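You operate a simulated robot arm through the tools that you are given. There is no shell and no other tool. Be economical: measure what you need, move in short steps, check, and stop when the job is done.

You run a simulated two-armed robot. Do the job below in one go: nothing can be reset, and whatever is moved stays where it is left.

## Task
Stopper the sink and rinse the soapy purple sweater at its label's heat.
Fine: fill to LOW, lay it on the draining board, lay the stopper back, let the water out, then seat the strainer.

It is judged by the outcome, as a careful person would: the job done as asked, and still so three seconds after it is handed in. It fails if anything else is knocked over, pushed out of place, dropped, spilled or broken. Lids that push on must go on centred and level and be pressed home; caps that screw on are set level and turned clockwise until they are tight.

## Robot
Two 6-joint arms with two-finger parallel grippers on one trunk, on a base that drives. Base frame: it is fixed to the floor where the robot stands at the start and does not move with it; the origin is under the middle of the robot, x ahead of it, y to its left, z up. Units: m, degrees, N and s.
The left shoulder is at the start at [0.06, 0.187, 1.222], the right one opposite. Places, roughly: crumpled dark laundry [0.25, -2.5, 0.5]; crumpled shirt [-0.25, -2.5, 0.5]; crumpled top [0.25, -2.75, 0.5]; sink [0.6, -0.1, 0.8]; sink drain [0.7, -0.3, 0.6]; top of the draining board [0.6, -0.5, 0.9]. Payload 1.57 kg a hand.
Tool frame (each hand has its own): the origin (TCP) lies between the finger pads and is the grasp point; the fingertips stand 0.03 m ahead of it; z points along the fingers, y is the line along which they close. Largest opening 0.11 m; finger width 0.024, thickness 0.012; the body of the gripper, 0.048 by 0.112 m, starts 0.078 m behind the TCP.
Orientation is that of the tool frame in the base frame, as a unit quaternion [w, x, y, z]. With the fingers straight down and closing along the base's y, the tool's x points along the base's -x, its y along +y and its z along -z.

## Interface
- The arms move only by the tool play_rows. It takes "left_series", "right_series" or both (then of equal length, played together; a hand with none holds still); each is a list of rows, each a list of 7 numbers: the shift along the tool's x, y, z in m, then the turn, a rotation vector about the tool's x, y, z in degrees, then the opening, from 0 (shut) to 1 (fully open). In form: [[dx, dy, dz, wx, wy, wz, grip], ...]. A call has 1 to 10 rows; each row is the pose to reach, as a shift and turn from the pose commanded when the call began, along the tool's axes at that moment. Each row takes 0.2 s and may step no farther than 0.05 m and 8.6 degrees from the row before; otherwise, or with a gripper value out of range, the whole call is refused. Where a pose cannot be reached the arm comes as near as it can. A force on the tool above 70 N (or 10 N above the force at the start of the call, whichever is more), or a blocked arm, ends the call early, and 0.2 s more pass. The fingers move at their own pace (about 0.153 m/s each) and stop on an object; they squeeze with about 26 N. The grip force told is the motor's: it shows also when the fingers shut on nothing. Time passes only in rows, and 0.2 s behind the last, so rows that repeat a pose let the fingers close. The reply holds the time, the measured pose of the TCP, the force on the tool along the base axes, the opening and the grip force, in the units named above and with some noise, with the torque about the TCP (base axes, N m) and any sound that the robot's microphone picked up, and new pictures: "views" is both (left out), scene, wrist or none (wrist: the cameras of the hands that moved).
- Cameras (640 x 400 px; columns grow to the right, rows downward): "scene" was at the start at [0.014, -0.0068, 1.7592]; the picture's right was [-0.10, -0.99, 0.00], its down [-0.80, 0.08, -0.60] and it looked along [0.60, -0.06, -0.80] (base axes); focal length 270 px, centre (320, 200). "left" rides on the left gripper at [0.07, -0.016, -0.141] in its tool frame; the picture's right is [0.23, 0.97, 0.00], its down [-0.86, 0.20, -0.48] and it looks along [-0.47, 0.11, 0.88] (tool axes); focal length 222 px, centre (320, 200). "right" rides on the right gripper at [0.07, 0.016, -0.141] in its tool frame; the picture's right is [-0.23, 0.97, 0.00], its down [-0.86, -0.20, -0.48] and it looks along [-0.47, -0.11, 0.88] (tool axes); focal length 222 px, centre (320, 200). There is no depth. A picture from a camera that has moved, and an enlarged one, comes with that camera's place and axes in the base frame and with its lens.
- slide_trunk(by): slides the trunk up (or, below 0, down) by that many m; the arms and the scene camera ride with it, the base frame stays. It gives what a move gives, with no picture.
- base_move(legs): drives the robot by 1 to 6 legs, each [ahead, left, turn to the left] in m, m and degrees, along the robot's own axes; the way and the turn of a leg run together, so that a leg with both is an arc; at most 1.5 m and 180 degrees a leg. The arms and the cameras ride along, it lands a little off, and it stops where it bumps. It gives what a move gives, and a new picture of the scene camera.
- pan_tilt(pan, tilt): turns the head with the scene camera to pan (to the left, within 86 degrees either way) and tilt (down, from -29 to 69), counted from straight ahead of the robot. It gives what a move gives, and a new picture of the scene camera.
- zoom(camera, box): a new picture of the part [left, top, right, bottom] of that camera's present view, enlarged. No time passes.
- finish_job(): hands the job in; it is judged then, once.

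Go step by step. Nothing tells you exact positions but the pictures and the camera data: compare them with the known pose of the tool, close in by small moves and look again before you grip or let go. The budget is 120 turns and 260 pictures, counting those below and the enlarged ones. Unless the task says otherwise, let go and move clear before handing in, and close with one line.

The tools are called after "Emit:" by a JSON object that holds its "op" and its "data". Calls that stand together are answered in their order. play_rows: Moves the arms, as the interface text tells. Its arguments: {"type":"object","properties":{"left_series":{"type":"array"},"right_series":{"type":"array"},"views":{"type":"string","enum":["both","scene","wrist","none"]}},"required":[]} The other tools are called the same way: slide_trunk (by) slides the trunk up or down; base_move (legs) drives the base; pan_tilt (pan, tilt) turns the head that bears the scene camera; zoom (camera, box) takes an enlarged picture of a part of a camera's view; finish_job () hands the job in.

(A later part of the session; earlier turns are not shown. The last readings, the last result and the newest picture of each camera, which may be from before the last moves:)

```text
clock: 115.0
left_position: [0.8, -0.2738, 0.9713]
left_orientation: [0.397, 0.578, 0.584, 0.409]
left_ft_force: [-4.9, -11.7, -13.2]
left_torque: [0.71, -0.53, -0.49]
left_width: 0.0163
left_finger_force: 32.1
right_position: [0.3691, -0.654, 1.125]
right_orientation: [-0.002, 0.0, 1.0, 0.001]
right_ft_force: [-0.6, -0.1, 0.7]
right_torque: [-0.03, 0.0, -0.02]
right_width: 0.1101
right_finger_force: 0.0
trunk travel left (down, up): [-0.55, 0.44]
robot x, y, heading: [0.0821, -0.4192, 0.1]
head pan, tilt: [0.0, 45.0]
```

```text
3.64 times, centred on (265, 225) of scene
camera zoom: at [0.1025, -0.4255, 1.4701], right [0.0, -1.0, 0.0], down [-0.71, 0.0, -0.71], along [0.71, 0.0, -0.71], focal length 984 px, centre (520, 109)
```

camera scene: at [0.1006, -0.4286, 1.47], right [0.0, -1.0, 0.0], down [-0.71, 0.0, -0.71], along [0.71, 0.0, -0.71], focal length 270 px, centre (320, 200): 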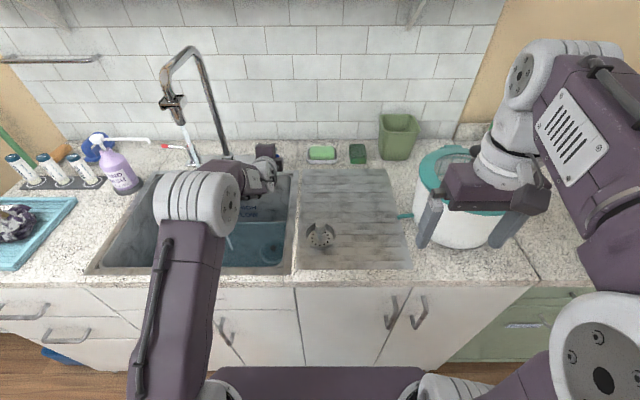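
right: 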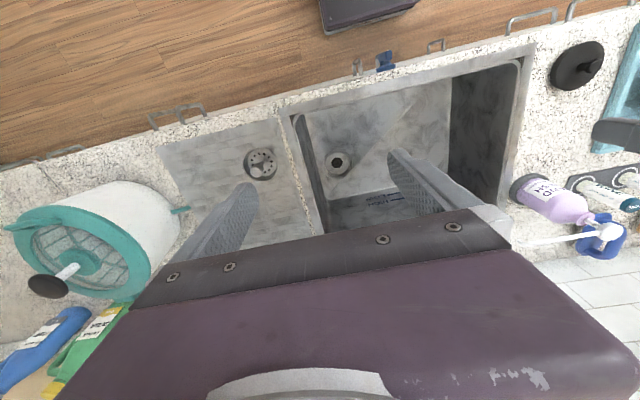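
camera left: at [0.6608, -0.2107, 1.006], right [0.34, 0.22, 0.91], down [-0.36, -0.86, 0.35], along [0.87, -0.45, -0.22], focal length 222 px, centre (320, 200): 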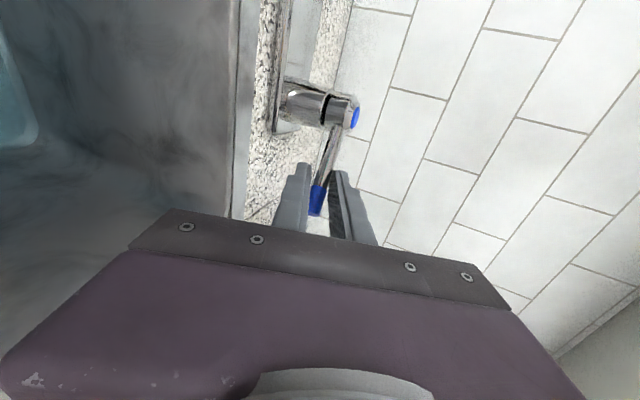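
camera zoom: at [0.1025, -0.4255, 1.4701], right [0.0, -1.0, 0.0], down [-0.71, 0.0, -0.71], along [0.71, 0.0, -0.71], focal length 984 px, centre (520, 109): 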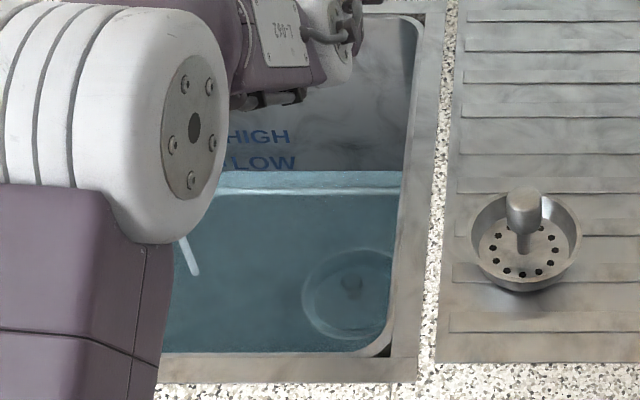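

Line at 171; LOW centre about 162. Wait about 22 s more.

Emit:
{"op": "play_rows", "data": {"left_series": [[0, 0, 0, 0, 0, 0, 0], [0, 0, 0, 0, 0, 0, 0], [0, 0, 0, 0, 0, 0, 0], [0, 0, 0, 0, 0, 0, 0], [0, 0, 0, 0, 0, 0, 0], [0, 0, 0, 0, 0, 0, 0], [0, 0, 0, 0, 0, 0, 0], [0, 0, 0, 0, 0, 0, 0], [0, 0, 0, 0, 0, 0, 0], [0, 0, 0, 0, 0, 0, 0]], "views": "none"}}

Emit:
{"op": "play_rows", "data": {"left_series": [[0, 0, 0, 0, 0, 0, 0], [0, 0, 0, 0, 0, 0, 0], [0, 0, 0, 0, 0, 0, 0], [0, 0, 0, 0, 0, 0, 0], [0, 0, 0, 0, 0, 0, 0], [0, 0, 0, 0, 0, 0, 0], [0, 0, 0, 0, 0, 0, 0], [0, 0, 0, 0, 0, 0, 0], [0, 0, 0, 0, 0, 0, 0], [0, 0, 0, 0, 0, 0, 0]], "views": "none"}}

Emit:
{"op": "play_rows", "data": {"left_series": [[0, 0, 0, 0, 0, 0, 0], [0, 0, 0, 0, 0, 0, 0], [0, 0, 0, 0, 0, 0, 0], [0, 0, 0, 0, 0, 0, 0], [0, 0, 0, 0, 0, 0, 0], [0, 0, 0, 0, 0, 0, 0], [0, 0, 0, 0, 0, 0, 0], [0, 0, 0, 0, 0, 0, 0], [0, 0, 0, 0, 0, 0, 0], [0, 0, 0, 0, 0, 0, 0]], "views": "none"}}

Emit:
{"op": "play_rows", "data": {"left_series": [[0, 0, 0, 0, 0, 0, 0], [0, 0, 0, 0, 0, 0, 0], [0, 0, 0, 0, 0, 0, 0], [0, 0, 0, 0, 0, 0, 0], [0, 0, 0, 0, 0, 0, 0], [0, 0, 0, 0, 0, 0, 0], [0, 0, 0, 0, 0, 0, 0], [0, 0, 0, 0, 0, 0, 0], [0, 0, 0, 0, 0, 0, 0], [0, 0, 0, 0, 0, 0, 0]], "views": "none"}}

Emit:
{"op": "play_rows", "data": {"left_series": [[0, 0, 0, 0, 0, 0, 0], [0, 0, 0, 0, 0, 0, 0], [0, 0, 0, 0, 0, 0, 0], [0, 0, 0, 0, 0, 0, 0], [0, 0, 0, 0, 0, 0, 0], [0, 0, 0, 0, 0, 0, 0], [0, 0, 0, 0, 0, 0, 0], [0, 0, 0, 0, 0, 0, 0], [0, 0, 0, 0, 0, 0, 0], [0, 0, 0, 0, 0, 0, 0]], "views": "none"}}

Emit:
{"op": "play_rows", "data": {"left_series": [[0, 0, 0, 0, 0, 0, 0], [0, 0, 0, 0, 0, 0, 0], [0, 0, 0, 0, 0, 0, 0], [0, 0, 0, 0, 0, 0, 0], [0, 0, 0, 0, 0, 0, 0], [0, 0, 0, 0, 0, 0, 0], [0, 0, 0, 0, 0, 0, 0], [0, 0, 0, 0, 0, 0, 0], [0, 0, 0, 0, 0, 0, 0], [0, 0, 0, 0, 0, 0, 0]], "views": "none"}}

Emit:
{"op": "play_rows", "data": {"left_series": [[0, 0, 0, 0, 0, 0, 0], [0, 0, 0, 0, 0, 0, 0], [0, 0, 0, 0, 0, 0, 0], [0, 0, 0, 0, 0, 0, 0], [0, 0, 0, 0, 0, 0, 0], [0, 0, 0, 0, 0, 0, 0], [0, 0, 0, 0, 0, 0, 0], [0, 0, 0, 0, 0, 0, 0], [0, 0, 0, 0, 0, 0, 0], [0, 0, 0, 0, 0, 0, 0]], "views": "none"}}

Emit:
{"op": "play_rows", "data": {"left_series": [[0, 0, 0, 0, 0, 0, 0], [0, 0, 0, 0, 0, 0, 0], [0, 0, 0, 0, 0, 0, 0], [0, 0, 0, 0, 0, 0, 0], [0, 0, 0, 0, 0, 0, 0], [0, 0, 0, 0, 0, 0, 0], [0, 0, 0, 0, 0, 0, 0], [0, 0, 0, 0, 0, 0, 0], [0, 0, 0, 0, 0, 0, 0], [0, 0, 0, 0, 0, 0, 0]], "views": "none"}}

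Emit:
{"op": "zoom", "data": {"camera": "scene", "box": [245, 195, 305, 235]}}

```text
clock: 117.2
left_position: [0.8004, -0.2736, 0.9722]
left_orientation: [0.397, 0.579, 0.584, 0.408]
left_ft_force: [-3.8, -12.4, -13.0]
left_torque: [0.72, -0.55, -0.47]
left_width: 0.0161
left_finger_force: 31.8
right_position: [0.3687, -0.6533, 1.1242]
right_orientation: [-0.001, 0.0, 1.0, 0.001]
right_ft_force: [0.1, 0.1, 0.6]
right_torque: [0.0, 0.0, -0.01]
right_width: 0.1101
right_finger_force: 0.1
trunk travel left (down, up): [-0.55, 0.44]
robot x, y, heading: [0.0794, -0.4195, 0.0]
head pan, tilt: [0.0, 45.0]
```

```text
clock: 119.4
left_position: [0.7998, -0.2735, 0.9716]
left_orientation: [0.397, 0.578, 0.584, 0.409]
left_ft_force: [-2.4, -11.9, -11.8]
left_torque: [0.72, -0.57, -0.52]
left_width: 0.0163
left_finger_force: 31.3
right_position: [0.3695, -0.654, 1.1236]
right_orientation: [-0.001, 0.0, 1.0, 0.001]
right_ft_force: [0.0, 0.3, -0.4]
right_torque: [-0.02, 0.01, 0.0]
right_width: 0.11
right_finger_force: 0.0
trunk travel left (down, up): [-0.55, 0.44]
robot x, y, heading: [0.0793, -0.4228, -0.1]
head pan, tilt: [0.0, 45.0]
```

```text
clock: 121.6
left_position: [0.801, -0.2742, 0.9719]
left_orientation: [0.397, 0.578, 0.584, 0.408]
left_ft_force: [-3.6, -10.5, -11.3]
left_torque: [0.75, -0.55, -0.51]
left_width: 0.0163
left_finger_force: 31.7
right_position: [0.3695, -0.6536, 1.1239]
right_orientation: [-0.001, -0.001, 1.0, 0.002]
right_ft_force: [-0.1, -0.1, -0.7]
right_torque: [0.01, 0.02, -0.04]
right_width: 0.11
right_finger_force: 0.0
trunk travel left (down, up): [-0.55, 0.44]
robot x, y, heading: [0.0762, -0.4259, -0.2]
head pan, tilt: [0.0, 45.0]
```

```text
clock: 123.8
left_position: [0.8, -0.2745, 0.97]
left_orientation: [0.397, 0.578, 0.584, 0.408]
left_ft_force: [-2.5, -10.5, -10.9]
left_torque: [0.73, -0.58, -0.53]
left_width: 0.016
left_finger_force: 31.5
right_position: [0.3694, -0.653, 1.1237]
right_orientation: [-0.001, -0.001, 1.0, 0.001]
right_ft_force: [-0.3, -0.3, -0.7]
right_torque: [0.0, 0.0, 0.0]
right_width: 0.1101
right_finger_force: 0.0
trunk travel left (down, up): [-0.55, 0.44]
robot x, y, heading: [0.0819, -0.4245, -0.0]
head pan, tilt: [0.0, 45.0]
```

```text
clock: 126.0
left_position: [0.801, -0.2738, 0.9715]
left_orientation: [0.397, 0.579, 0.584, 0.408]
left_ft_force: [-1.7, -11.9, -10.1]
left_torque: [0.72, -0.58, -0.52]
left_width: 0.0165
left_finger_force: 31.8
right_position: [0.3694, -0.652, 1.1249]
right_orientation: [-0.001, 0.0, 1.0, 0.001]
right_ft_force: [-0.9, -0.4, 0.6]
right_torque: [0.04, 0.0, 0.0]
right_width: 0.1099
right_finger_force: 0.2
trunk travel left (down, up): [-0.55, 0.44]
robot x, y, heading: [0.0798, -0.4232, 0.1]
head pan, tilt: [0.0, 45.0]
```

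```text
clock: 128.2
left_position: [0.8001, -0.2737, 0.9712]
left_orientation: [0.396, 0.578, 0.584, 0.408]
left_ft_force: [-0.9, -10.1, -8.0]
left_torque: [0.73, -0.61, -0.51]
left_width: 0.0162
left_finger_force: 31.6
right_position: [0.3679, -0.6537, 1.1244]
right_orientation: [-0.001, 0.0, 1.0, 0.001]
right_ft_force: [0.0, 1.2, 0.0]
right_torque: [0.01, -0.02, 0.01]
right_width: 0.1099
right_finger_force: 0.1
trunk travel left (down, up): [-0.55, 0.44]
robot x, y, heading: [0.0795, -0.4255, -0.0]
head pan, tilt: [0.0, 45.0]
```

```text
clock: 130.4
left_position: [0.8004, -0.2738, 0.971]
left_orientation: [0.398, 0.578, 0.584, 0.408]
left_ft_force: [-0.1, -9.9, -8.5]
left_torque: [0.72, -0.63, -0.51]
left_width: 0.0164
left_finger_force: 31.0
right_position: [0.3688, -0.6535, 1.1238]
right_orientation: [-0.001, 0.0, 1.0, 0.001]
right_ft_force: [-0.3, -1.2, 1.1]
right_torque: [-0.02, 0.02, -0.01]
right_width: 0.1101
right_finger_force: 0.1
trunk travel left (down, up): [-0.55, 0.44]
robot x, y, heading: [0.083, -0.4252, -0.5]
head pan, tilt: [0.0, 45.0]
```

```text
clock: 132.6
left_position: [0.8001, -0.2734, 0.9705]
left_orientation: [0.397, 0.579, 0.584, 0.408]
left_ft_force: [-0.1, -8.7, -7.5]
left_torque: [0.73, -0.64, -0.51]
left_width: 0.0162
left_finger_force: 31.8
right_position: [0.3696, -0.6531, 1.1237]
right_orientation: [-0.001, 0.0, 1.0, 0.001]
right_ft_force: [0.1, -0.1, 0.1]
right_torque: [0.03, -0.01, 0.02]
right_width: 0.1102
right_finger_force: 0.0
trunk travel left (down, up): [-0.55, 0.44]
robot x, y, heading: [0.081, -0.4233, -0.0]
head pan, tilt: [0.0, 45.0]
```

```text
10.00 times, centred on (275, 215) of scene
camera zoom: at [0.1025, -0.4249, 1.4701], right [0.0, -1.0, 0.0], down [-0.71, 0.0, -0.71], along [0.71, 0.0, -0.71], focal length 2705 px, centre (770, 50)
```

zoom: 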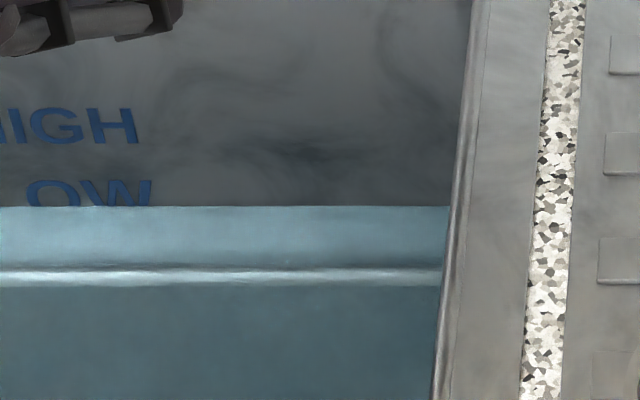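

About 5 mm below the LOW line's centre. Wait ~9 s.

Emit:
{"op": "play_rows", "data": {"left_series": [[0, 0, 0, 0, 0, 0, 0], [0, 0, 0, 0, 0, 0, 0], [0, 0, 0, 0, 0, 0, 0], [0, 0, 0, 0, 0, 0, 0], [0, 0, 0, 0, 0, 0, 0], [0, 0, 0, 0, 0, 0, 0], [0, 0, 0, 0, 0, 0, 0], [0, 0, 0, 0, 0, 0, 0], [0, 0, 0, 0, 0, 0, 0], [0, 0, 0, 0, 0, 0, 0]], "views": "none"}}

Emit:
{"op": "play_rows", "data": {"left_series": [[0, 0, 0, 0, 0, 0, 0], [0, 0, 0, 0, 0, 0, 0], [0, 0, 0, 0, 0, 0, 0], [0, 0, 0, 0, 0, 0, 0], [0, 0, 0, 0, 0, 0, 0], [0, 0, 0, 0, 0, 0, 0], [0, 0, 0, 0, 0, 0, 0], [0, 0, 0, 0, 0, 0, 0], [0, 0, 0, 0, 0, 0, 0], [0, 0, 0, 0, 0, 0, 0]], "views": "none"}}

Emit:
{"op": "play_rows", "data": {"left_series": [[0, 0, 0, 0, 0, 0, 0], [0, 0, 0, 0, 0, 0, 0], [0, 0, 0, 0, 0, 0, 0], [0, 0, 0, 0, 0, 0, 0], [0, 0, 0, 0, 0, 0, 0], [0, 0, 0, 0, 0, 0, 0], [0, 0, 0, 0, 0, 0, 0], [0, 0, 0, 0, 0, 0, 0], [0, 0, 0, 0, 0, 0, 0], [0, 0, 0, 0, 0, 0, 0]], "views": "none"}}

Emit:
{"op": "play_rows", "data": {"left_series": [[0, 0, 0, 0, 0, 0, 0], [0, 0, 0, 0, 0, 0, 0], [0, 0, 0, 0, 0, 0, 0], [0, 0, 0, 0, 0, 0, 0], [0, 0, 0, 0, 0, 0, 0], [0, 0, 0, 0, 0, 0, 0]], "views": "none"}}

Emit:
{"op": "zoom", "data": {"camera": "scene", "box": [245, 195, 305, 235]}}

```text
clock: 134.8
left_position: [0.8008, -0.2743, 0.9701]
left_orientation: [0.397, 0.579, 0.583, 0.408]
left_ft_force: [0.8, -8.6, -7.7]
left_torque: [0.75, -0.64, -0.53]
left_width: 0.0163
left_finger_force: 31.1
right_position: [0.3705, -0.6523, 1.1235]
right_orientation: [0.0, 0.0, 1.0, 0.001]
right_ft_force: [0.2, 0.1, 0.0]
right_torque: [0.02, 0.02, 0.0]
right_width: 0.1098
right_finger_force: 0.0
trunk travel left (down, up): [-0.55, 0.44]
robot x, y, heading: [0.0791, -0.4232, -0.1]
head pan, tilt: [0.0, 45.0]
```

```text
clock: 137.0
left_position: [0.7998, -0.2733, 0.9716]
left_orientation: [0.397, 0.579, 0.583, 0.409]
left_ft_force: [-0.1, -8.3, -7.6]
left_torque: [0.73, -0.65, -0.55]
left_width: 0.0164
left_finger_force: 31.5
right_position: [0.3703, -0.6539, 1.1259]
right_orientation: [-0.001, 0.0, 1.0, 0.001]
right_ft_force: [-0.2, -1.0, -0.3]
right_torque: [0.02, 0.01, 0.01]
right_width: 0.1101
right_finger_force: 0.0
trunk travel left (down, up): [-0.55, 0.44]
robot x, y, heading: [0.0799, -0.4231, 0.3]
head pan, tilt: [0.0, 45.0]
```

```text
clock: 139.2
left_position: [0.7998, -0.2739, 0.9713]
left_orientation: [0.397, 0.579, 0.584, 0.408]
left_ft_force: [0.3, -7.7, -5.6]
left_torque: [0.7, -0.63, -0.5]
left_width: 0.0162
left_finger_force: 31.4
right_position: [0.3686, -0.654, 1.1235]
right_orientation: [0.0, 0.001, 1.0, 0.001]
right_ft_force: [-0.2, -0.4, 0.9]
right_torque: [0.02, -0.01, -0.03]
right_width: 0.11
right_finger_force: 0.1
trunk travel left (down, up): [-0.55, 0.44]
robot x, y, heading: [0.0762, -0.4235, -0.1]
head pan, tilt: [0.0, 45.0]
```

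```text
clock: 140.6
left_position: [0.7997, -0.2731, 0.971]
left_orientation: [0.397, 0.579, 0.584, 0.408]
left_ft_force: [1.1, -8.6, -6.2]
left_torque: [0.72, -0.65, -0.52]
left_width: 0.016
left_finger_force: 31.9
right_position: [0.369, -0.6532, 1.1244]
right_orientation: [-0.001, 0.0, 1.0, 0.001]
right_ft_force: [0.1, 0.1, -0.1]
right_torque: [-0.01, 0.02, 0.02]
right_width: 0.1099
right_finger_force: 0.1
trunk travel left (down, up): [-0.55, 0.44]
robot x, y, heading: [0.0801, -0.4245, -0.0]
head pan, tilt: [0.0, 45.0]
```

```text
10.00 times, centred on (275, 215) of scene
camera zoom: at [0.1025, -0.4247, 1.4701], right [0.0, -1.0, 0.0], down [-0.71, 0.0, -0.71], along [0.71, 0.0, -0.71], focal length 2705 px, centre (770, 50)
```

zoom: 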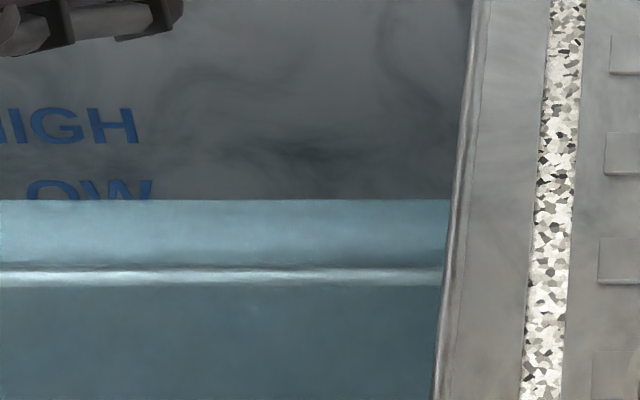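

At the LOW line within ~2 mm; now swing the lever back to shut.

Emit:
{"op": "play_rows", "data": {"left_series": [[-0.012, 0.003, 0.008, 0, 0, 0, 0], [-0.027, 0.0058, 0.016, 0, 0, 0, 0], [-0.036, 0.0095, 0.026, 0, 0, 0, 0], [-0.043, 0.0129, 0.0357, 0, 0, 0, 0], [-0.045, 0.017, 0.046, 0, 0, 0, 0], [-0.045, 0.0204, 0.0564, 0, 0, 0, 0], [-0.045, 0.021, 0.058, 0, 0, 0, 0]], "views": "both"}}

```text
clock: 142.2
left_position: [0.8577, -0.3218, 0.9687]
left_orientation: [0.404, 0.584, 0.579, 0.402]
left_ft_force: [-33.0, -1.9, -21.2]
left_torque: [-0.44, 0.11, 0.2]
left_width: 0.0125
left_finger_force: 29.7
right_position: [0.3645, -0.6513, 1.1258]
right_orientation: [0.001, -0.001, 1.0, 0.001]
right_ft_force: [0.3, 0.4, 0.3]
right_torque: [0.0, 0.02, 0.0]
right_width: 0.1099
right_finger_force: 0.0
trunk travel left (down, up): [-0.55, 0.44]
robot x, y, heading: [0.0812, -0.4227, 0.1]
head pan, tilt: [0.0, 45.0]
camera scene: at [0.0975, -0.4228, 1.47], right [0.0, -1.0, 0.0], down [-0.71, 0.0, -0.71], along [0.71, 0.0, -0.71], focal length 270 px, centre (320, 200)
camera left: at [0.7208, -0.2509, 1.0024], right [0.35, 0.22, 0.91], down [-0.38, -0.85, 0.35], along [0.86, -0.47, -0.21], focal length 222 px, centre (320, 200)
```

scene: 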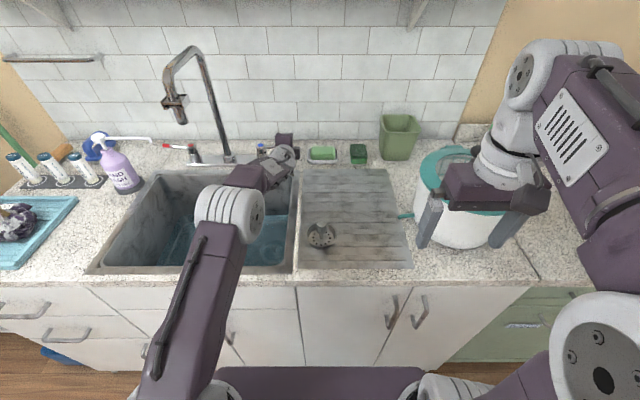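
left: 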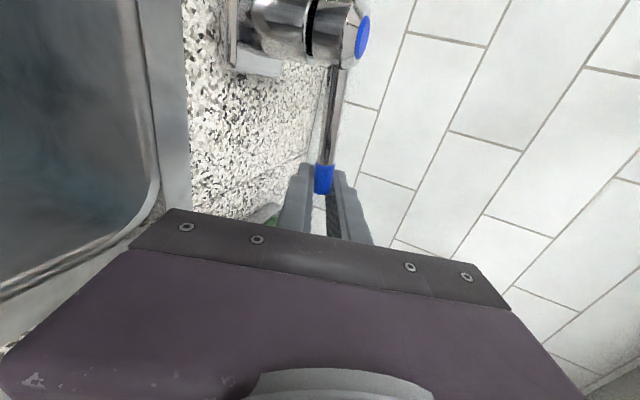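

Water has stopped and the lever is against its stop. Open and back away.

Emit:
{"op": "play_rows", "data": {"left_series": [[0, 0, -0.003, 0, 0, 0, 0.1], [0, 0, -0.003, 0, 0, 0, 0.5], [0, 0, -0.003, 0, 0, 0, 0.5], [0, 0, -0.04, 0, 0, 0, 0.5], [0, 0.01, -0.085, 0, 0, 0, 0.5], [0, 0.02, -0.13, 0, 0, 0, 0.5], [0, 0.02, -0.17, 0, 0, 0, 0.5], [0, 0.02, -0.2, 0, 0, 0, 0.5]], "views": "scene"}}

Emit:
{"op": "zoom", "data": {"camera": "scene", "box": [140, 40, 320, 180]}}

```text
clock: 144.0
left_position: [0.6804, -0.3174, 1.0602]
left_orientation: [0.404, 0.58, 0.58, 0.405]
left_ft_force: [-0.3, 0.4, 0.1]
left_torque: [0.03, 0.02, -0.01]
left_width: 0.0547
left_finger_force: 0.1
right_position: [0.3679, -0.6506, 1.1244]
right_orientation: [0.001, 0.0, 1.0, 0.0]
right_ft_force: [0.0, -1.3, 0.9]
right_torque: [0.01, 0.02, 0.0]
right_width: 0.1101
right_finger_force: 0.0
trunk travel left (down, up): [-0.55, 0.44]
robot x, y, heading: [0.077, -0.4237, -0.1]
head pan, tilt: [0.0, 45.0]
camera scene: at [0.0999, -0.4228, 1.4702], right [0.0, -1.0, 0.0], down [-0.71, 0.0, -0.71], along [0.71, 0.0, -0.71], focal length 270 px, centre (320, 200)
```

scene: 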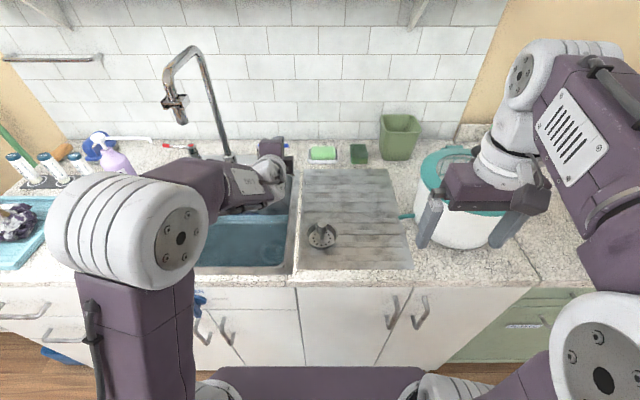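

```text
2.86 times, centred on (230, 110) of scene
camera zoom: at [0.0999, -0.4228, 1.4702], right [0.0, -1.0, 0.0], down [-0.71, 0.0, -0.71], along [0.71, 0.0, -0.71], focal length 773 px, centre (577, 457)
```

zoom: 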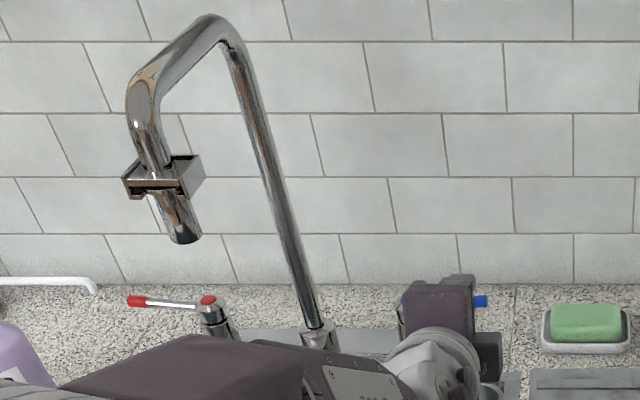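

Water is off. Now restore the left hand to straight down.

Emit:
{"op": "play_rows", "data": {"left_series": [[0, 0.005, -0.02, 8.5, 0, 0, 0.7], [0, 0.01, -0.045, 17, 0, 0, 1], [0, 0.013, -0.07, 25.5, 0, 0, 1], [0, 0.013, -0.09, 34, 0, 0, 1], [0, 0.013, -0.111, 42.5, 0, 0, 1], [0, 0.013, -0.111, 51, 0, 0, 1], [0, 0.013, -0.111, 59.5, 0, 0, 1], [0, 0.013, -0.111, 68, 0, 0, 1], [0, 0.013, -0.111, 70, 0, 0, 1]], "views": "none"}}

Emit:
{"op": "play_rows", "data": {"left_series": [[0, 0, 0, 0, 0, -8.5, 1], [0, 0, 0, 0, 0, -17, 1], [0, 0, 0, 0, 0, -25.5, 1], [0, 0, 0, 0, 0, -34, 1], [0, 0, 0, 0, 0, -42.5, 1], [0, 0, 0, 0, 0, -51, 1], [0, 0, 0, 0, 0, -59.5, 1], [0, 0, 0, 0, 0, -68, 1], [0, 0, 0, 0, 0, -76.5, 1], [0, 0, 0, 0, 0, -85, 1]], "views": "scene"}}

```text
clock: 146.0
left_position: [0.5648, -0.3142, 1.1004]
left_orientation: [-0.002, 0.707, 0.707, -0.001]
left_ft_force: [-0.3, 0.1, -0.6]
left_torque: [0.0, -0.01, 0.03]
left_width: 0.1101
left_finger_force: 0.2
left hand out of reach, approached as far as the arm can: row 2, 8, 9
right_position: [0.3688, -0.652, 1.1251]
right_orientation: [0.001, -0.001, 1.0, 0.0]
right_ft_force: [0.0, 0.4, 0.2]
right_torque: [-0.04, 0.0, 0.0]
right_width: 0.1102
right_finger_force: 0.0
trunk travel left (down, up): [-0.55, 0.44]
robot x, y, heading: [0.0783, -0.4243, 0.4]
head pan, tilt: [0.0, 45.0]
```

```text
clock: 148.2
left_position: [0.5673, -0.3154, 1.0986]
left_orientation: [-0.003, 0.041, 0.999, 0.001]
left_ft_force: [0.6, 0.6, -0.5]
left_torque: [-0.01, 0.0, -0.01]
left_width: 0.1099
left_finger_force: 0.1
right_position: [0.3683, -0.6501, 1.1255]
right_orientation: [0.0, 0.0, 1.0, 0.001]
right_ft_force: [-0.2, 0.3, -0.6]
right_torque: [0.0, 0.02, -0.01]
right_width: 0.11
right_finger_force: 0.1
trunk travel left (down, up): [-0.55, 0.44]
robot x, y, heading: [0.0793, -0.4249, 0.2]
head pan, tilt: [0.0, 45.0]
camera scene: at [0.101, -0.4228, 1.4702], right [0.0, -1.0, 0.0], down [-0.71, 0.0, -0.71], along [0.71, 0.0, -0.71], focal length 270 px, centre (320, 200)
```

scene: 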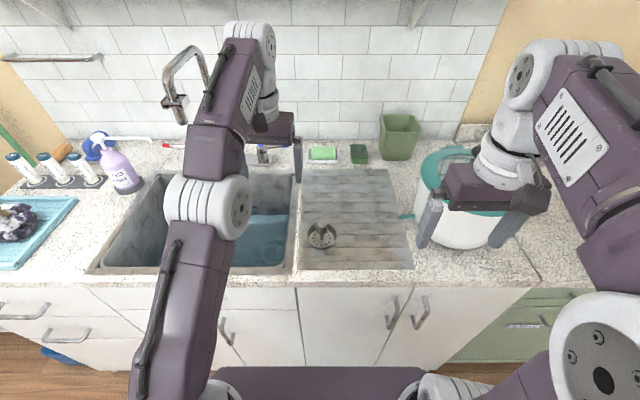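

Emit:
{"op": "play_rows", "data": {"left_series": [[0.04, 0.02, 0, 0, 0, -5, 1], [0.08, 0.04, 0, 0, 0, -5, 1], [0.11, 0.07, 0, 0, 0, -5, 1], [0.13, 0.09, 0, 0, 0, -5, 1]], "views": "none"}}

Emit:
{"op": "base_move", "data": {"legs": [[0, 0.62, 0]]}}

Emit:
{"op": "pan_tilt", "data": {"pan": 15, "tilt": 55}}

Emit:
{"op": "zoom", "data": {"camera": "left", "box": [0, 0, 640, 400]}}

```text
clock: 149.2
left_position: [0.4434, -0.2128, 1.1005]
left_orientation: [-0.002, 0.0, 1.0, 0.001]
left_ft_force: [0.0, 0.1, -1.4]
left_torque: [0.02, 0.0, -0.03]
left_width: 0.1101
left_finger_force: 0.1
right_position: [0.3676, -0.6506, 1.1265]
right_orientation: [0.0, 0.001, 1.0, 0.0]
right_ft_force: [-0.3, 0.3, 0.8]
right_torque: [0.05, 0.03, -0.04]
right_width: 0.1098
right_finger_force: 0.1
trunk travel left (down, up): [-0.55, 0.44]
robot x, y, heading: [0.0798, -0.4232, -0.1]
head pan, tilt: [0.0, 45.0]
```

```text
clock: 152.7
left_position: [0.442, 0.4153, 1.0994]
left_orientation: [-0.003, -0.002, 1.0, 0.001]
left_ft_force: [-0.5, 0.1, 0.0]
left_torque: [0.01, -0.02, -0.01]
left_width: 0.11
left_finger_force: 0.0
right_position: [0.3673, -0.0222, 1.1245]
right_orientation: [0.0, -0.003, 1.0, 0.001]
right_ft_force: [-0.5, 0.4, 0.1]
right_torque: [-0.01, 0.01, 0.02]
right_width: 0.1101
right_finger_force: 0.0
trunk travel left (down, up): [-0.55, 0.44]
robot x, y, heading: [0.0763, 0.2004, 0.3]
head pan, tilt: [0.0, 45.0]
camera scene: at [0.099, 0.2049, 1.4702], right [0.01, -1.0, 0.0], down [-0.71, 0.0, -0.71], along [0.71, 0.0, -0.71], focal length 270 px, centre (320, 200)
```

scene: 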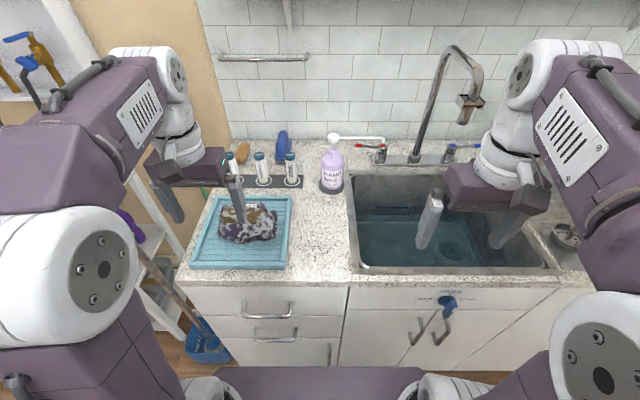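

```text
clock: 153.4
left_position: [0.4423, 0.4156, 1.0984]
left_orientation: [-0.003, -0.002, 1.0, 0.001]
left_ft_force: [0.0, 0.4, -0.2]
left_torque: [-0.01, 0.01, 0.01]
left_width: 0.1099
left_finger_force: 0.1
right_position: [0.3673, -0.022, 1.1255]
right_orientation: [0.0, -0.002, 1.0, 0.0]
right_ft_force: [0.3, 0.4, 0.2]
right_torque: [0.01, 0.01, 0.02]
right_width: 0.1101
right_finger_force: 0.1
trunk travel left (down, up): [-0.55, 0.44]
robot x, y, heading: [0.0782, 0.2022, 0.5]
head pan, tilt: [15.0, 55.0]
camera scene: at [0.0873, 0.2231, 1.4568], right [0.26, -0.96, 0.0], down [-0.79, -0.22, -0.57], along [0.55, 0.15, -0.82], focal length 270 px, centre (320, 200)
```

scene: 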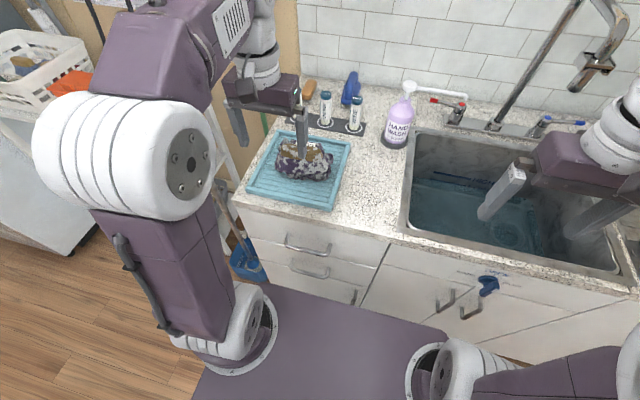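

```text
1.00 times, centred on (320, 200) of left (not enlarged: the box is as wide or as high as the picture)
camera zoom: at [0.3741, 0.3979, 1.2395], right [-0.23, 0.97, 0.0], down [0.86, 0.2, 0.47], along [0.46, 0.11, -0.88], focal length 222 px, centre (320, 200)
```

zoom: 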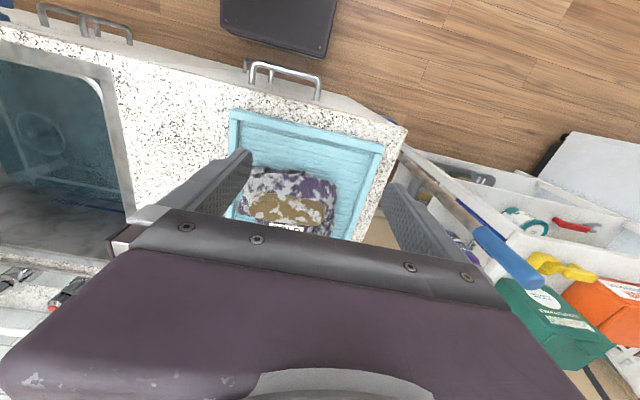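

The sock lies across the sweater top, long along y. I move over it and turn the hand 90° to grip across it.

Emit:
{"op": "play_rows", "data": {"left_series": [[-0.02, 0, 0, 0, 0, 8.5, 0.9], [-0.04, -0.005, 0, 0, 0, 17, 0.8], [-0.06, -0.01, 0, 0, 0, 25.5, 0.7], [-0.08, -0.015, 0, 0, 0, 34, 0.7], [-0.1, -0.02, 0, 0, 0, 42.5, 0.7], [-0.107, -0.022, 0, 0, 0, 51, 0.7], [-0.107, -0.022, 0, 0, 0, 59.5, 0.7], [-0.107, -0.022, 0, 0, 0, 68, 0.7], [-0.107, -0.022, 0, 0, 0, 76.5, 0.7], [-0.107, -0.022, 0, 0, 0, 85, 0.7]], "views": "both"}}

Emit:
{"op": "zoom", "data": {"camera": "scene", "box": [240, 100, 360, 220]}}

```text
clock: 155.7
left_position: [0.5491, 0.3945, 1.0967]
left_orientation: [-0.002, 0.675, 0.738, -0.001]
left_ft_force: [0.9, -0.3, 0.4]
left_torque: [0.01, 0.03, 0.0]
left_width: 0.0769
left_finger_force: 0.1
right_position: [0.368, -0.0217, 1.1256]
right_orientation: [0.0, -0.002, 1.0, 0.001]
right_ft_force: [0.5, -0.1, 0.0]
right_torque: [0.0, -0.01, 0.0]
right_width: 0.1101
right_finger_force: 0.0
trunk travel left (down, up): [-0.55, 0.44]
robot x, y, heading: [0.0781, 0.202, 0.3]
head pan, tilt: [15.0, 55.0]
camera scene: at [0.0873, 0.2233, 1.4568], right [0.26, -0.96, 0.0], down [-0.79, -0.22, -0.57], along [0.55, 0.15, -0.82], focal length 270 px, centre (320, 200)
camera left: at [0.5284, 0.4612, 1.2385], right [0.95, 0.31, 0.0], down [0.28, -0.83, 0.48], along [0.15, -0.45, -0.88], focal length 222 px, centre (320, 200)
```

scene: 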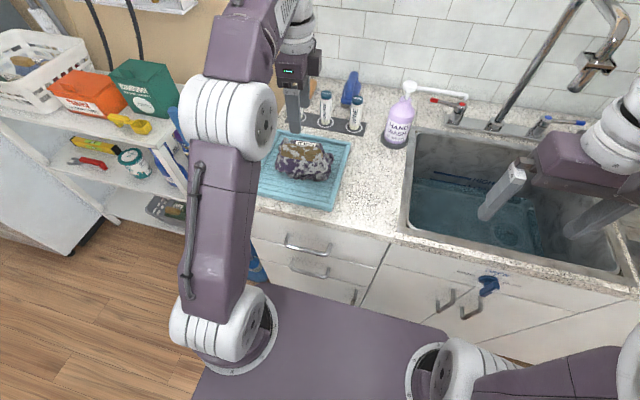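
left: 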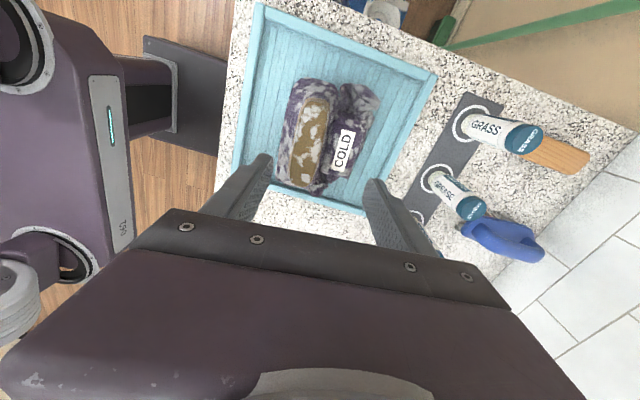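

```text
3.33 times, centred on (300, 160) of scene
camera zoom: at [0.0873, 0.2233, 1.4568], right [0.26, -0.96, 0.0], down [-0.79, -0.22, -0.57], along [0.55, 0.15, -0.82], focal length 902 px, centre (387, 333)
```

zoom: 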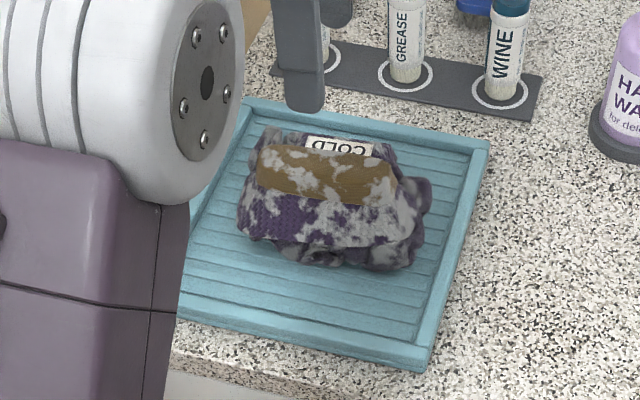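

Sock centre ≈ [0.540, 0.395, 0.96]. Descend above it.

Emit:
{"op": "play_rows", "data": {"left_series": [[0, -0.005, 0.04, 0, 0, 5, 0.6], [0, -0.009, 0.08, 0, 0, 5, 0.6], [0, -0.009, 0.105, 0, 0, 5, 0.6]], "views": "none"}}

Emit:
{"op": "zoom", "data": {"camera": "left", "box": [200, 60, 440, 240]}}

Emit:
{"op": "zoom", "data": {"camera": "scene", "box": [260, 110, 360, 210]}}

```text
clock: 156.4
left_position: [0.5406, 0.3938, 0.9931]
left_orientation: [-0.002, 0.705, 0.71, 0.0]
left_ft_force: [-0.4, 0.3, 0.3]
left_torque: [0.0, 0.02, 0.0]
left_width: 0.066
left_finger_force: 0.0
right_position: [0.367, -0.022, 1.125]
right_orientation: [0.0, -0.002, 1.0, 0.0]
right_ft_force: [-0.2, -0.4, -0.3]
right_torque: [-0.02, 0.0, -0.03]
right_width: 0.1101
right_finger_force: 0.1
trunk travel left (down, up): [-0.55, 0.44]
robot x, y, heading: [0.076, 0.2064, 0.2]
head pan, tilt: [15.0, 55.0]
```

```text
2.22 times, centred on (320, 150) of left
camera zoom: at [0.526, 0.4617, 1.1337], right [0.97, 0.23, 0.0], down [0.21, -0.85, 0.48], along [0.11, -0.46, -0.88], focal length 494 px, centre (320, 311)
```

zoom: 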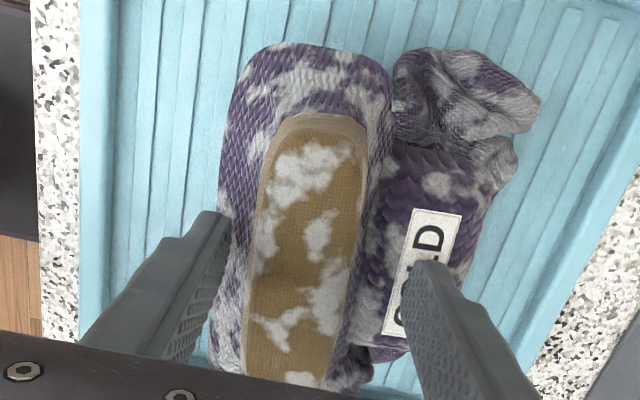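

```text
4.00 times, centred on (310, 160) of scene
camera zoom: at [0.0874, 0.2233, 1.4568], right [0.26, -0.96, 0.0], down [-0.79, -0.22, -0.57], along [0.55, 0.15, -0.82], focal length 1082 px, centre (360, 360)
```

zoom: 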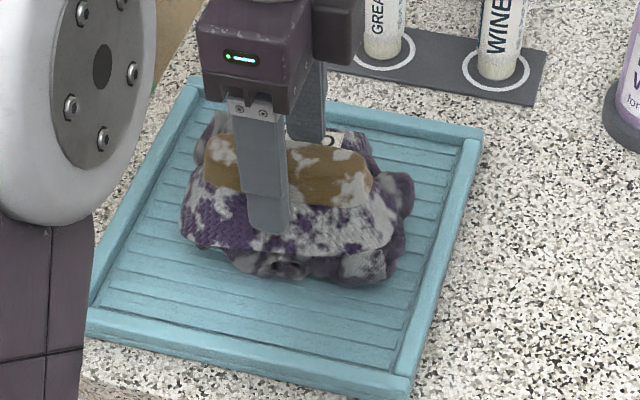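

Emit:
{"op": "play_rows", "data": {"left_series": [[0, -0.004, 0.01, 0, 0, 0, 0.55], [0, -0.004, 0.014, 0, 0, 0, 0.35], [0, -0.004, 0.014, 0, 0, 0, 0], [0, -0.004, 0.014, 0, 0, 0, 0], [0, -0.004, 0.014, 0, 0, 0, 0]], "views": "none"}}

Emit:
{"op": "zoom", "data": {"camera": "left", "box": [200, 60, 440, 240]}}

Emit:
{"op": "zoom", "data": {"camera": "scene", "box": [260, 110, 360, 210]}}

```text
clock: 157.1
left_position: [0.5378, 0.392, 0.9894]
left_orientation: [0.009, 0.705, 0.709, 0.01]
left_ft_force: [-8.1, -2.4, 29.0]
left_torque: [-0.68, -0.31, 0.31]
left_width: 0.0385
left_finger_force: 25.8
right_position: [0.3643, -0.0249, 1.1267]
right_orientation: [0.002, -0.002, 1.0, 0.0]
right_ft_force: [0.9, -0.3, -0.2]
right_torque: [0.0, 0.05, -0.01]
right_width: 0.1099
right_finger_force: 0.0
trunk travel left (down, up): [-0.55, 0.44]
robot x, y, heading: [0.0793, 0.2036, 0.2]
head pan, tilt: [15.0, 55.0]
stopped in row 3 (left hand): the force on the tool passed its limit at 77 N (the readings are from after the stop); the commanded pose is now the measured one
```

```text
2.22 times, centred on (320, 150) of left
camera zoom: at [0.5182, 0.461, 1.1302], right [0.97, 0.23, 0.03], down [0.19, -0.85, 0.48], along [0.14, -0.46, -0.88], focal length 494 px, centre (320, 311)
```

zoom: 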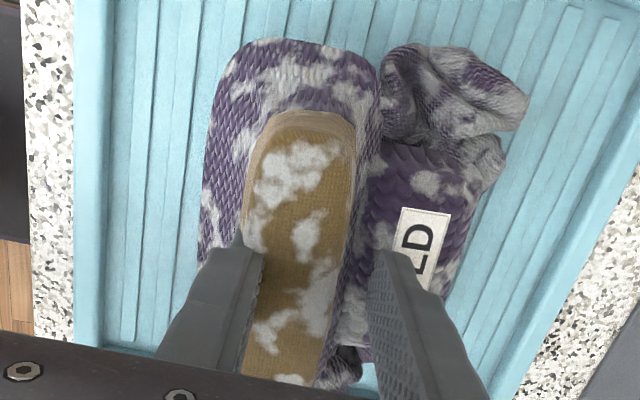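

```text
4.00 times, centred on (310, 160) of scene
camera zoom: at [0.0825, 0.2217, 1.4568], right [0.26, -0.96, 0.0], down [-0.79, -0.22, -0.58], along [0.56, 0.15, -0.82], focal length 1082 px, centre (360, 360)
```

zoom: 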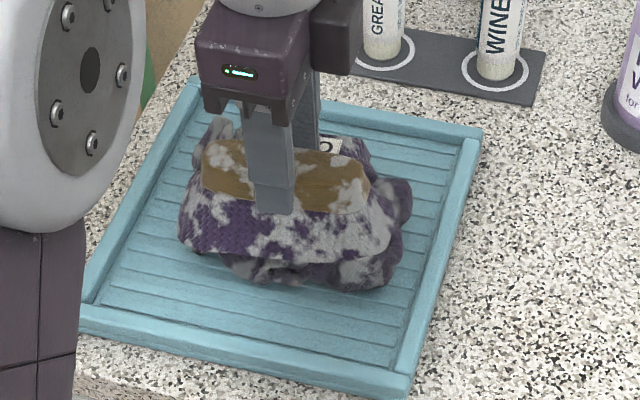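

Fingers are on the sock (0.0385 wide), tips resting on the sweater. Lift gently.

Emit:
{"op": "play_rows", "data": {"left_series": [[0, 0, -0.003, 0, 0, 0, 0], [0, 0, -0.006, 0, 0, 0, 0], [0, 0, -0.02, 0, 0, 0, 0], [0, 0, -0.04, 0, 0, 0, 0]], "views": "none"}}

Emit:
{"op": "zoom", "data": {"camera": "left", "box": [200, 60, 440, 240]}}

Emit:
{"op": "zoom", "data": {"camera": "scene", "box": [260, 110, 360, 210]}}

```text
clock: 158.1
left_position: [0.5403, 0.3919, 1.0241]
left_orientation: [0.007, 0.704, 0.71, 0.008]
left_ft_force: [-0.9, 1.4, -3.6]
left_torque: [0.02, 0.09, -0.02]
left_width: 0.014
left_finger_force: 26.1
right_position: [0.3685, -0.0222, 1.1248]
right_orientation: [0.0, -0.003, 1.0, 0.0]
right_ft_force: [0.2, -0.7, 0.2]
right_torque: [-0.01, -0.02, 0.0]
right_width: 0.1099
right_finger_force: 0.0
trunk travel left (down, up): [-0.55, 0.44]
robot x, y, heading: [0.0763, 0.2025, 0.3]
head pan, tilt: [15.0, 55.0]
```

```text
2.22 times, centred on (320, 150) of left
camera zoom: at [0.5216, 0.4616, 1.1653], right [0.97, 0.23, 0.02], down [0.2, -0.85, 0.48], along [0.13, -0.46, -0.88], focal length 494 px, centre (320, 311)
```

zoom: 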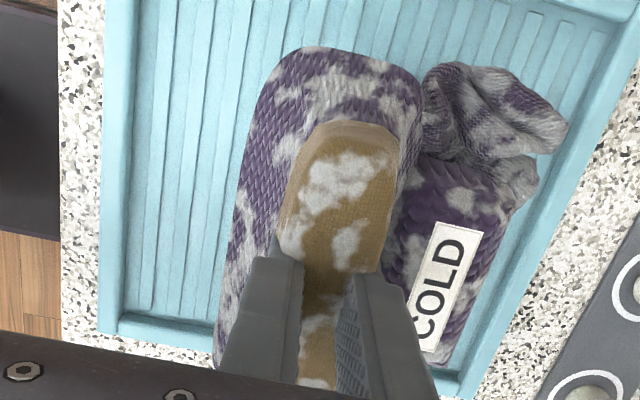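

```text
4.00 times, centred on (310, 160) of scene
camera zoom: at [0.0879, 0.2234, 1.4566], right [0.26, -0.96, 0.0], down [-0.79, -0.22, -0.57], along [0.55, 0.15, -0.82], focal length 1082 px, centre (360, 360)
```

zoom: 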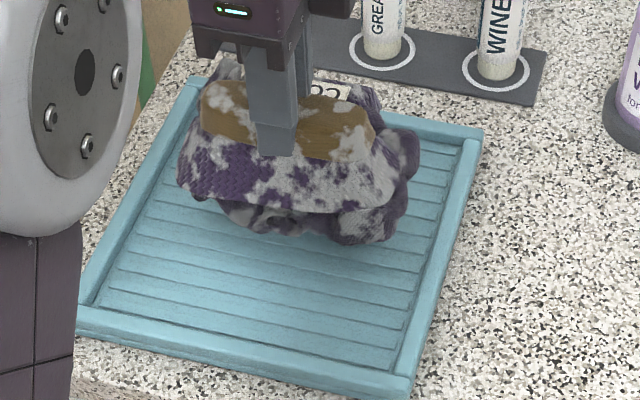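

The whole bundle came up, so either I pinched sweater too or the brown piece is attached. Lower it back, and try pinching only the brown piece higher up.

Emit:
{"op": "play_rows", "data": {"left_series": [[0, 0, 0.015, 0, 0, 0, 0], [0, 0, 0.03, 0, 0, 0, 0], [0, 0, 0.034, 0, 0, 0, 0.2], [0, 0, 0.034, 0, 0, 0, 0.5], [0, 0, 0.03, 0, 0, 0, 0.6], [0, 0, 0.01, -1, 0, 0, 0.6], [0, 0, -0.01, -1, 0, 0, 0.6]], "views": "none"}}

Emit:
{"op": "zoom", "data": {"camera": "left", "box": [200, 60, 440, 240]}}

Emit:
{"op": "zoom", "data": {"camera": "scene", "box": [270, 120, 350, 200]}}

```text
clock: 159.7
left_position: [0.5389, 0.3916, 1.0358]
left_orientation: [0.013, 0.705, 0.709, 0.016]
left_ft_force: [-0.1, -1.0, -0.2]
left_torque: [0.03, -0.02, -0.03]
left_width: 0.066
left_finger_force: 0.0
right_position: [0.3678, -0.0224, 1.1246]
right_orientation: [0.0, -0.002, 1.0, 0.0]
right_ft_force: [-1.0, -0.2, 0.0]
right_torque: [-0.01, -0.01, -0.02]
right_width: 0.11
right_finger_force: 0.1
trunk travel left (down, up): [-0.55, 0.44]
robot x, y, heading: [0.0798, 0.2032, 0.2]
head pan, tilt: [15.0, 55.0]
```

```text
2.22 times, centred on (320, 150) of left
camera zoom: at [0.5179, 0.4606, 1.1761], right [0.97, 0.23, 0.04], down [0.19, -0.85, 0.48], along [0.15, -0.46, -0.87], focal length 494 px, centre (320, 311)
```

zoom: 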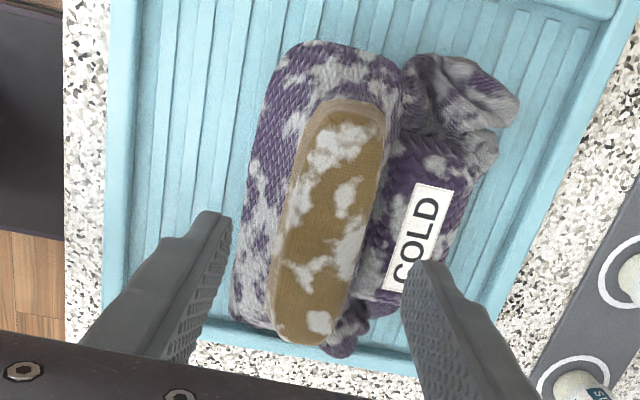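

```text
5.00 times, centred on (310, 160) of scene
camera zoom: at [0.0874, 0.2233, 1.4567], right [0.26, -0.96, 0.0], down [-0.79, -0.22, -0.57], along [0.55, 0.15, -0.82], focal length 1353 px, centre (370, 400)
```

zoom: 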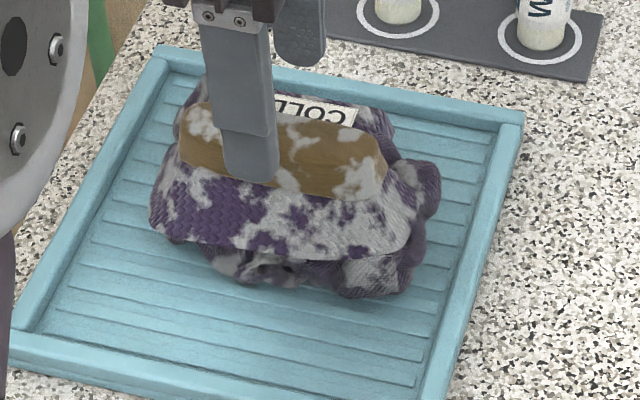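

Emit:
{"op": "play_rows", "data": {"left_series": [[0, 0, 0.02, 2.2, 0, 0, 0.5], [0, 0, 0.038, 2.2, 0, 0, 0.5], [0, 0, 0.038, 2.2, 0, 0, 0.3], [0, 0, 0.038, 2.2, 0, 0, 0.15], [0, 0, 0.038, 2.2, 0, 0, 0.15], [0, 0, 0.02, 2.2, 0, 0, 0.15], [0, 0, 0.0, 2.2, 0, 0, 0.15]], "views": "none"}}

Emit:
{"op": "zoom", "data": {"camera": "left", "box": [200, 60, 440, 240]}}

Emit:
{"op": "zoom", "data": {"camera": "scene", "box": [270, 120, 350, 200]}}

```text
clock: 161.3
left_position: [0.5393, 0.3923, 1.0359]
left_orientation: [0.0, 0.704, 0.71, 0.001]
left_ft_force: [-0.6, 0.1, -0.3]
left_torque: [0.02, -0.01, 0.0]
left_width: 0.0167
left_finger_force: 0.1
right_position: [0.367, -0.0229, 1.1247]
right_orientation: [0.0, -0.002, 1.0, 0.001]
right_ft_force: [0.3, -0.3, 0.1]
right_torque: [-0.02, -0.02, 0.0]
right_width: 0.1098
right_finger_force: 0.0
trunk travel left (down, up): [-0.55, 0.44]
robot x, y, heading: [0.0775, 0.2034, 0.4]
head pan, tilt: [15.0, 55.0]
```

```text
2.22 times, centred on (320, 150) of left
camera zoom: at [0.5239, 0.4616, 1.1767], right [0.97, 0.23, 0.0], down [0.2, -0.85, 0.48], along [0.11, -0.46, -0.88], focal length 494 px, centre (320, 311)
```

zoom: 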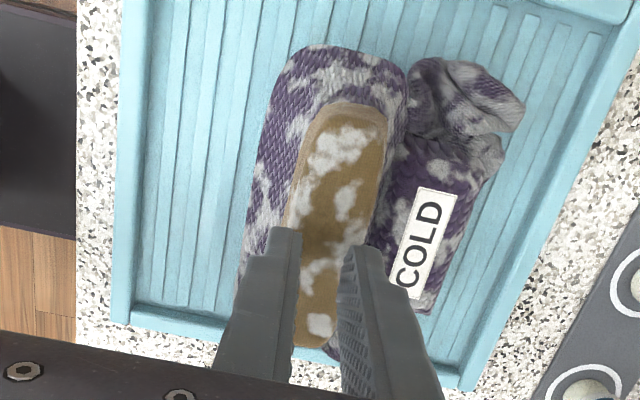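

```text
5.00 times, centred on (310, 160) of scene
camera zoom: at [0.0873, 0.2233, 1.4567], right [0.26, -0.96, 0.0], down [-0.79, -0.22, -0.57], along [0.55, 0.15, -0.82], focal length 1353 px, centre (370, 400)
```

zoom: 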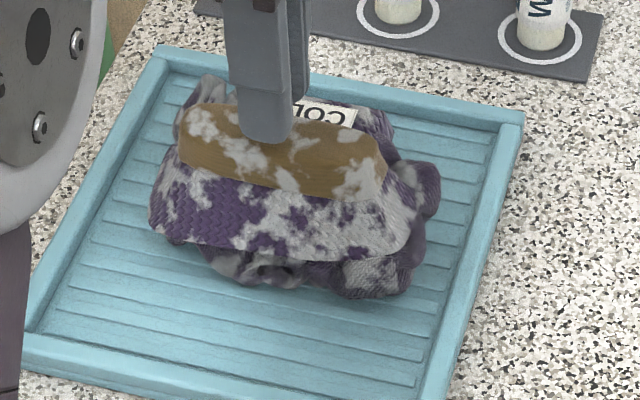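

Tips passed over it; go about 5 mm lower and close fully.

Emit:
{"op": "play_rows", "data": {"left_series": [[0, 0, 0.03, 0, 0, 0, 0.45], [0, 0, 0.044, 0, 0, 0, 0.45], [0, 0, 0.044, 0, 0, 0, 0.2], [0, 0, 0.044, 0, 0, 0, 0.0], [0, 0, 0.044, 0, 0, 0, 0], [0, 0, 0.044, 0, 0, 0, 0]], "views": "none"}}

Emit:
{"op": "zoom", "data": {"camera": "left", "box": [200, 60, 440, 240]}}

Emit:
{"op": "zoom", "data": {"camera": "scene", "box": [270, 120, 350, 200]}}

```text
clock: 162.7
left_position: [0.5408, 0.3932, 0.9914]
left_orientation: [0.0, 0.705, 0.709, 0.002]
left_ft_force: [-0.1, -0.5, -0.4]
left_torque: [-0.02, 0.03, 0.01]
left_width: 0.0136
left_finger_force: 26.0
right_position: [0.3673, -0.0231, 1.125]
right_orientation: [0.0, -0.002, 1.0, 0.0]
right_ft_force: [-0.5, -0.4, 0.5]
right_torque: [-0.04, 0.03, 0.0]
right_width: 0.1102
right_finger_force: 0.0
trunk travel left (down, up): [-0.55, 0.44]
robot x, y, heading: [0.0785, 0.2029, 0.5]
head pan, tilt: [15.0, 55.0]
```

```text
2.22 times, centred on (320, 150) of left
camera zoom: at [0.5253, 0.4627, 1.1329], right [0.97, 0.23, 0.0], down [0.2, -0.85, 0.48], along [0.11, -0.46, -0.88], focal length 494 px, centre (320, 311)
```

zoom: 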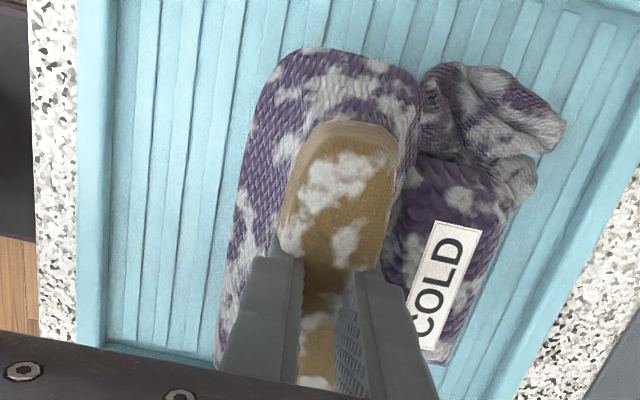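

```text
5.00 times, centred on (310, 160) of scene
camera zoom: at [0.0878, 0.2234, 1.4567], right [0.26, -0.96, 0.0], down [-0.79, -0.22, -0.57], along [0.55, 0.15, -0.82], focal length 1353 px, centre (370, 400)
```

zoom: 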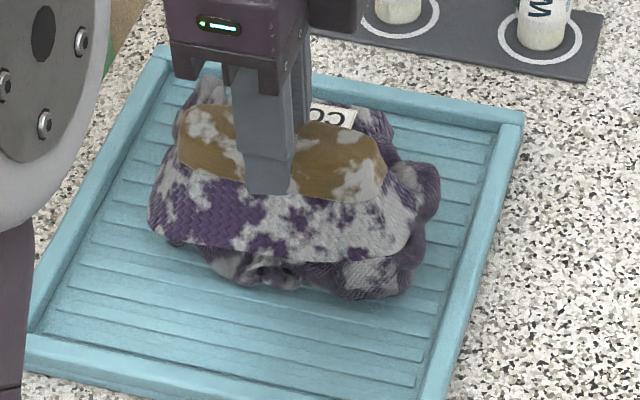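

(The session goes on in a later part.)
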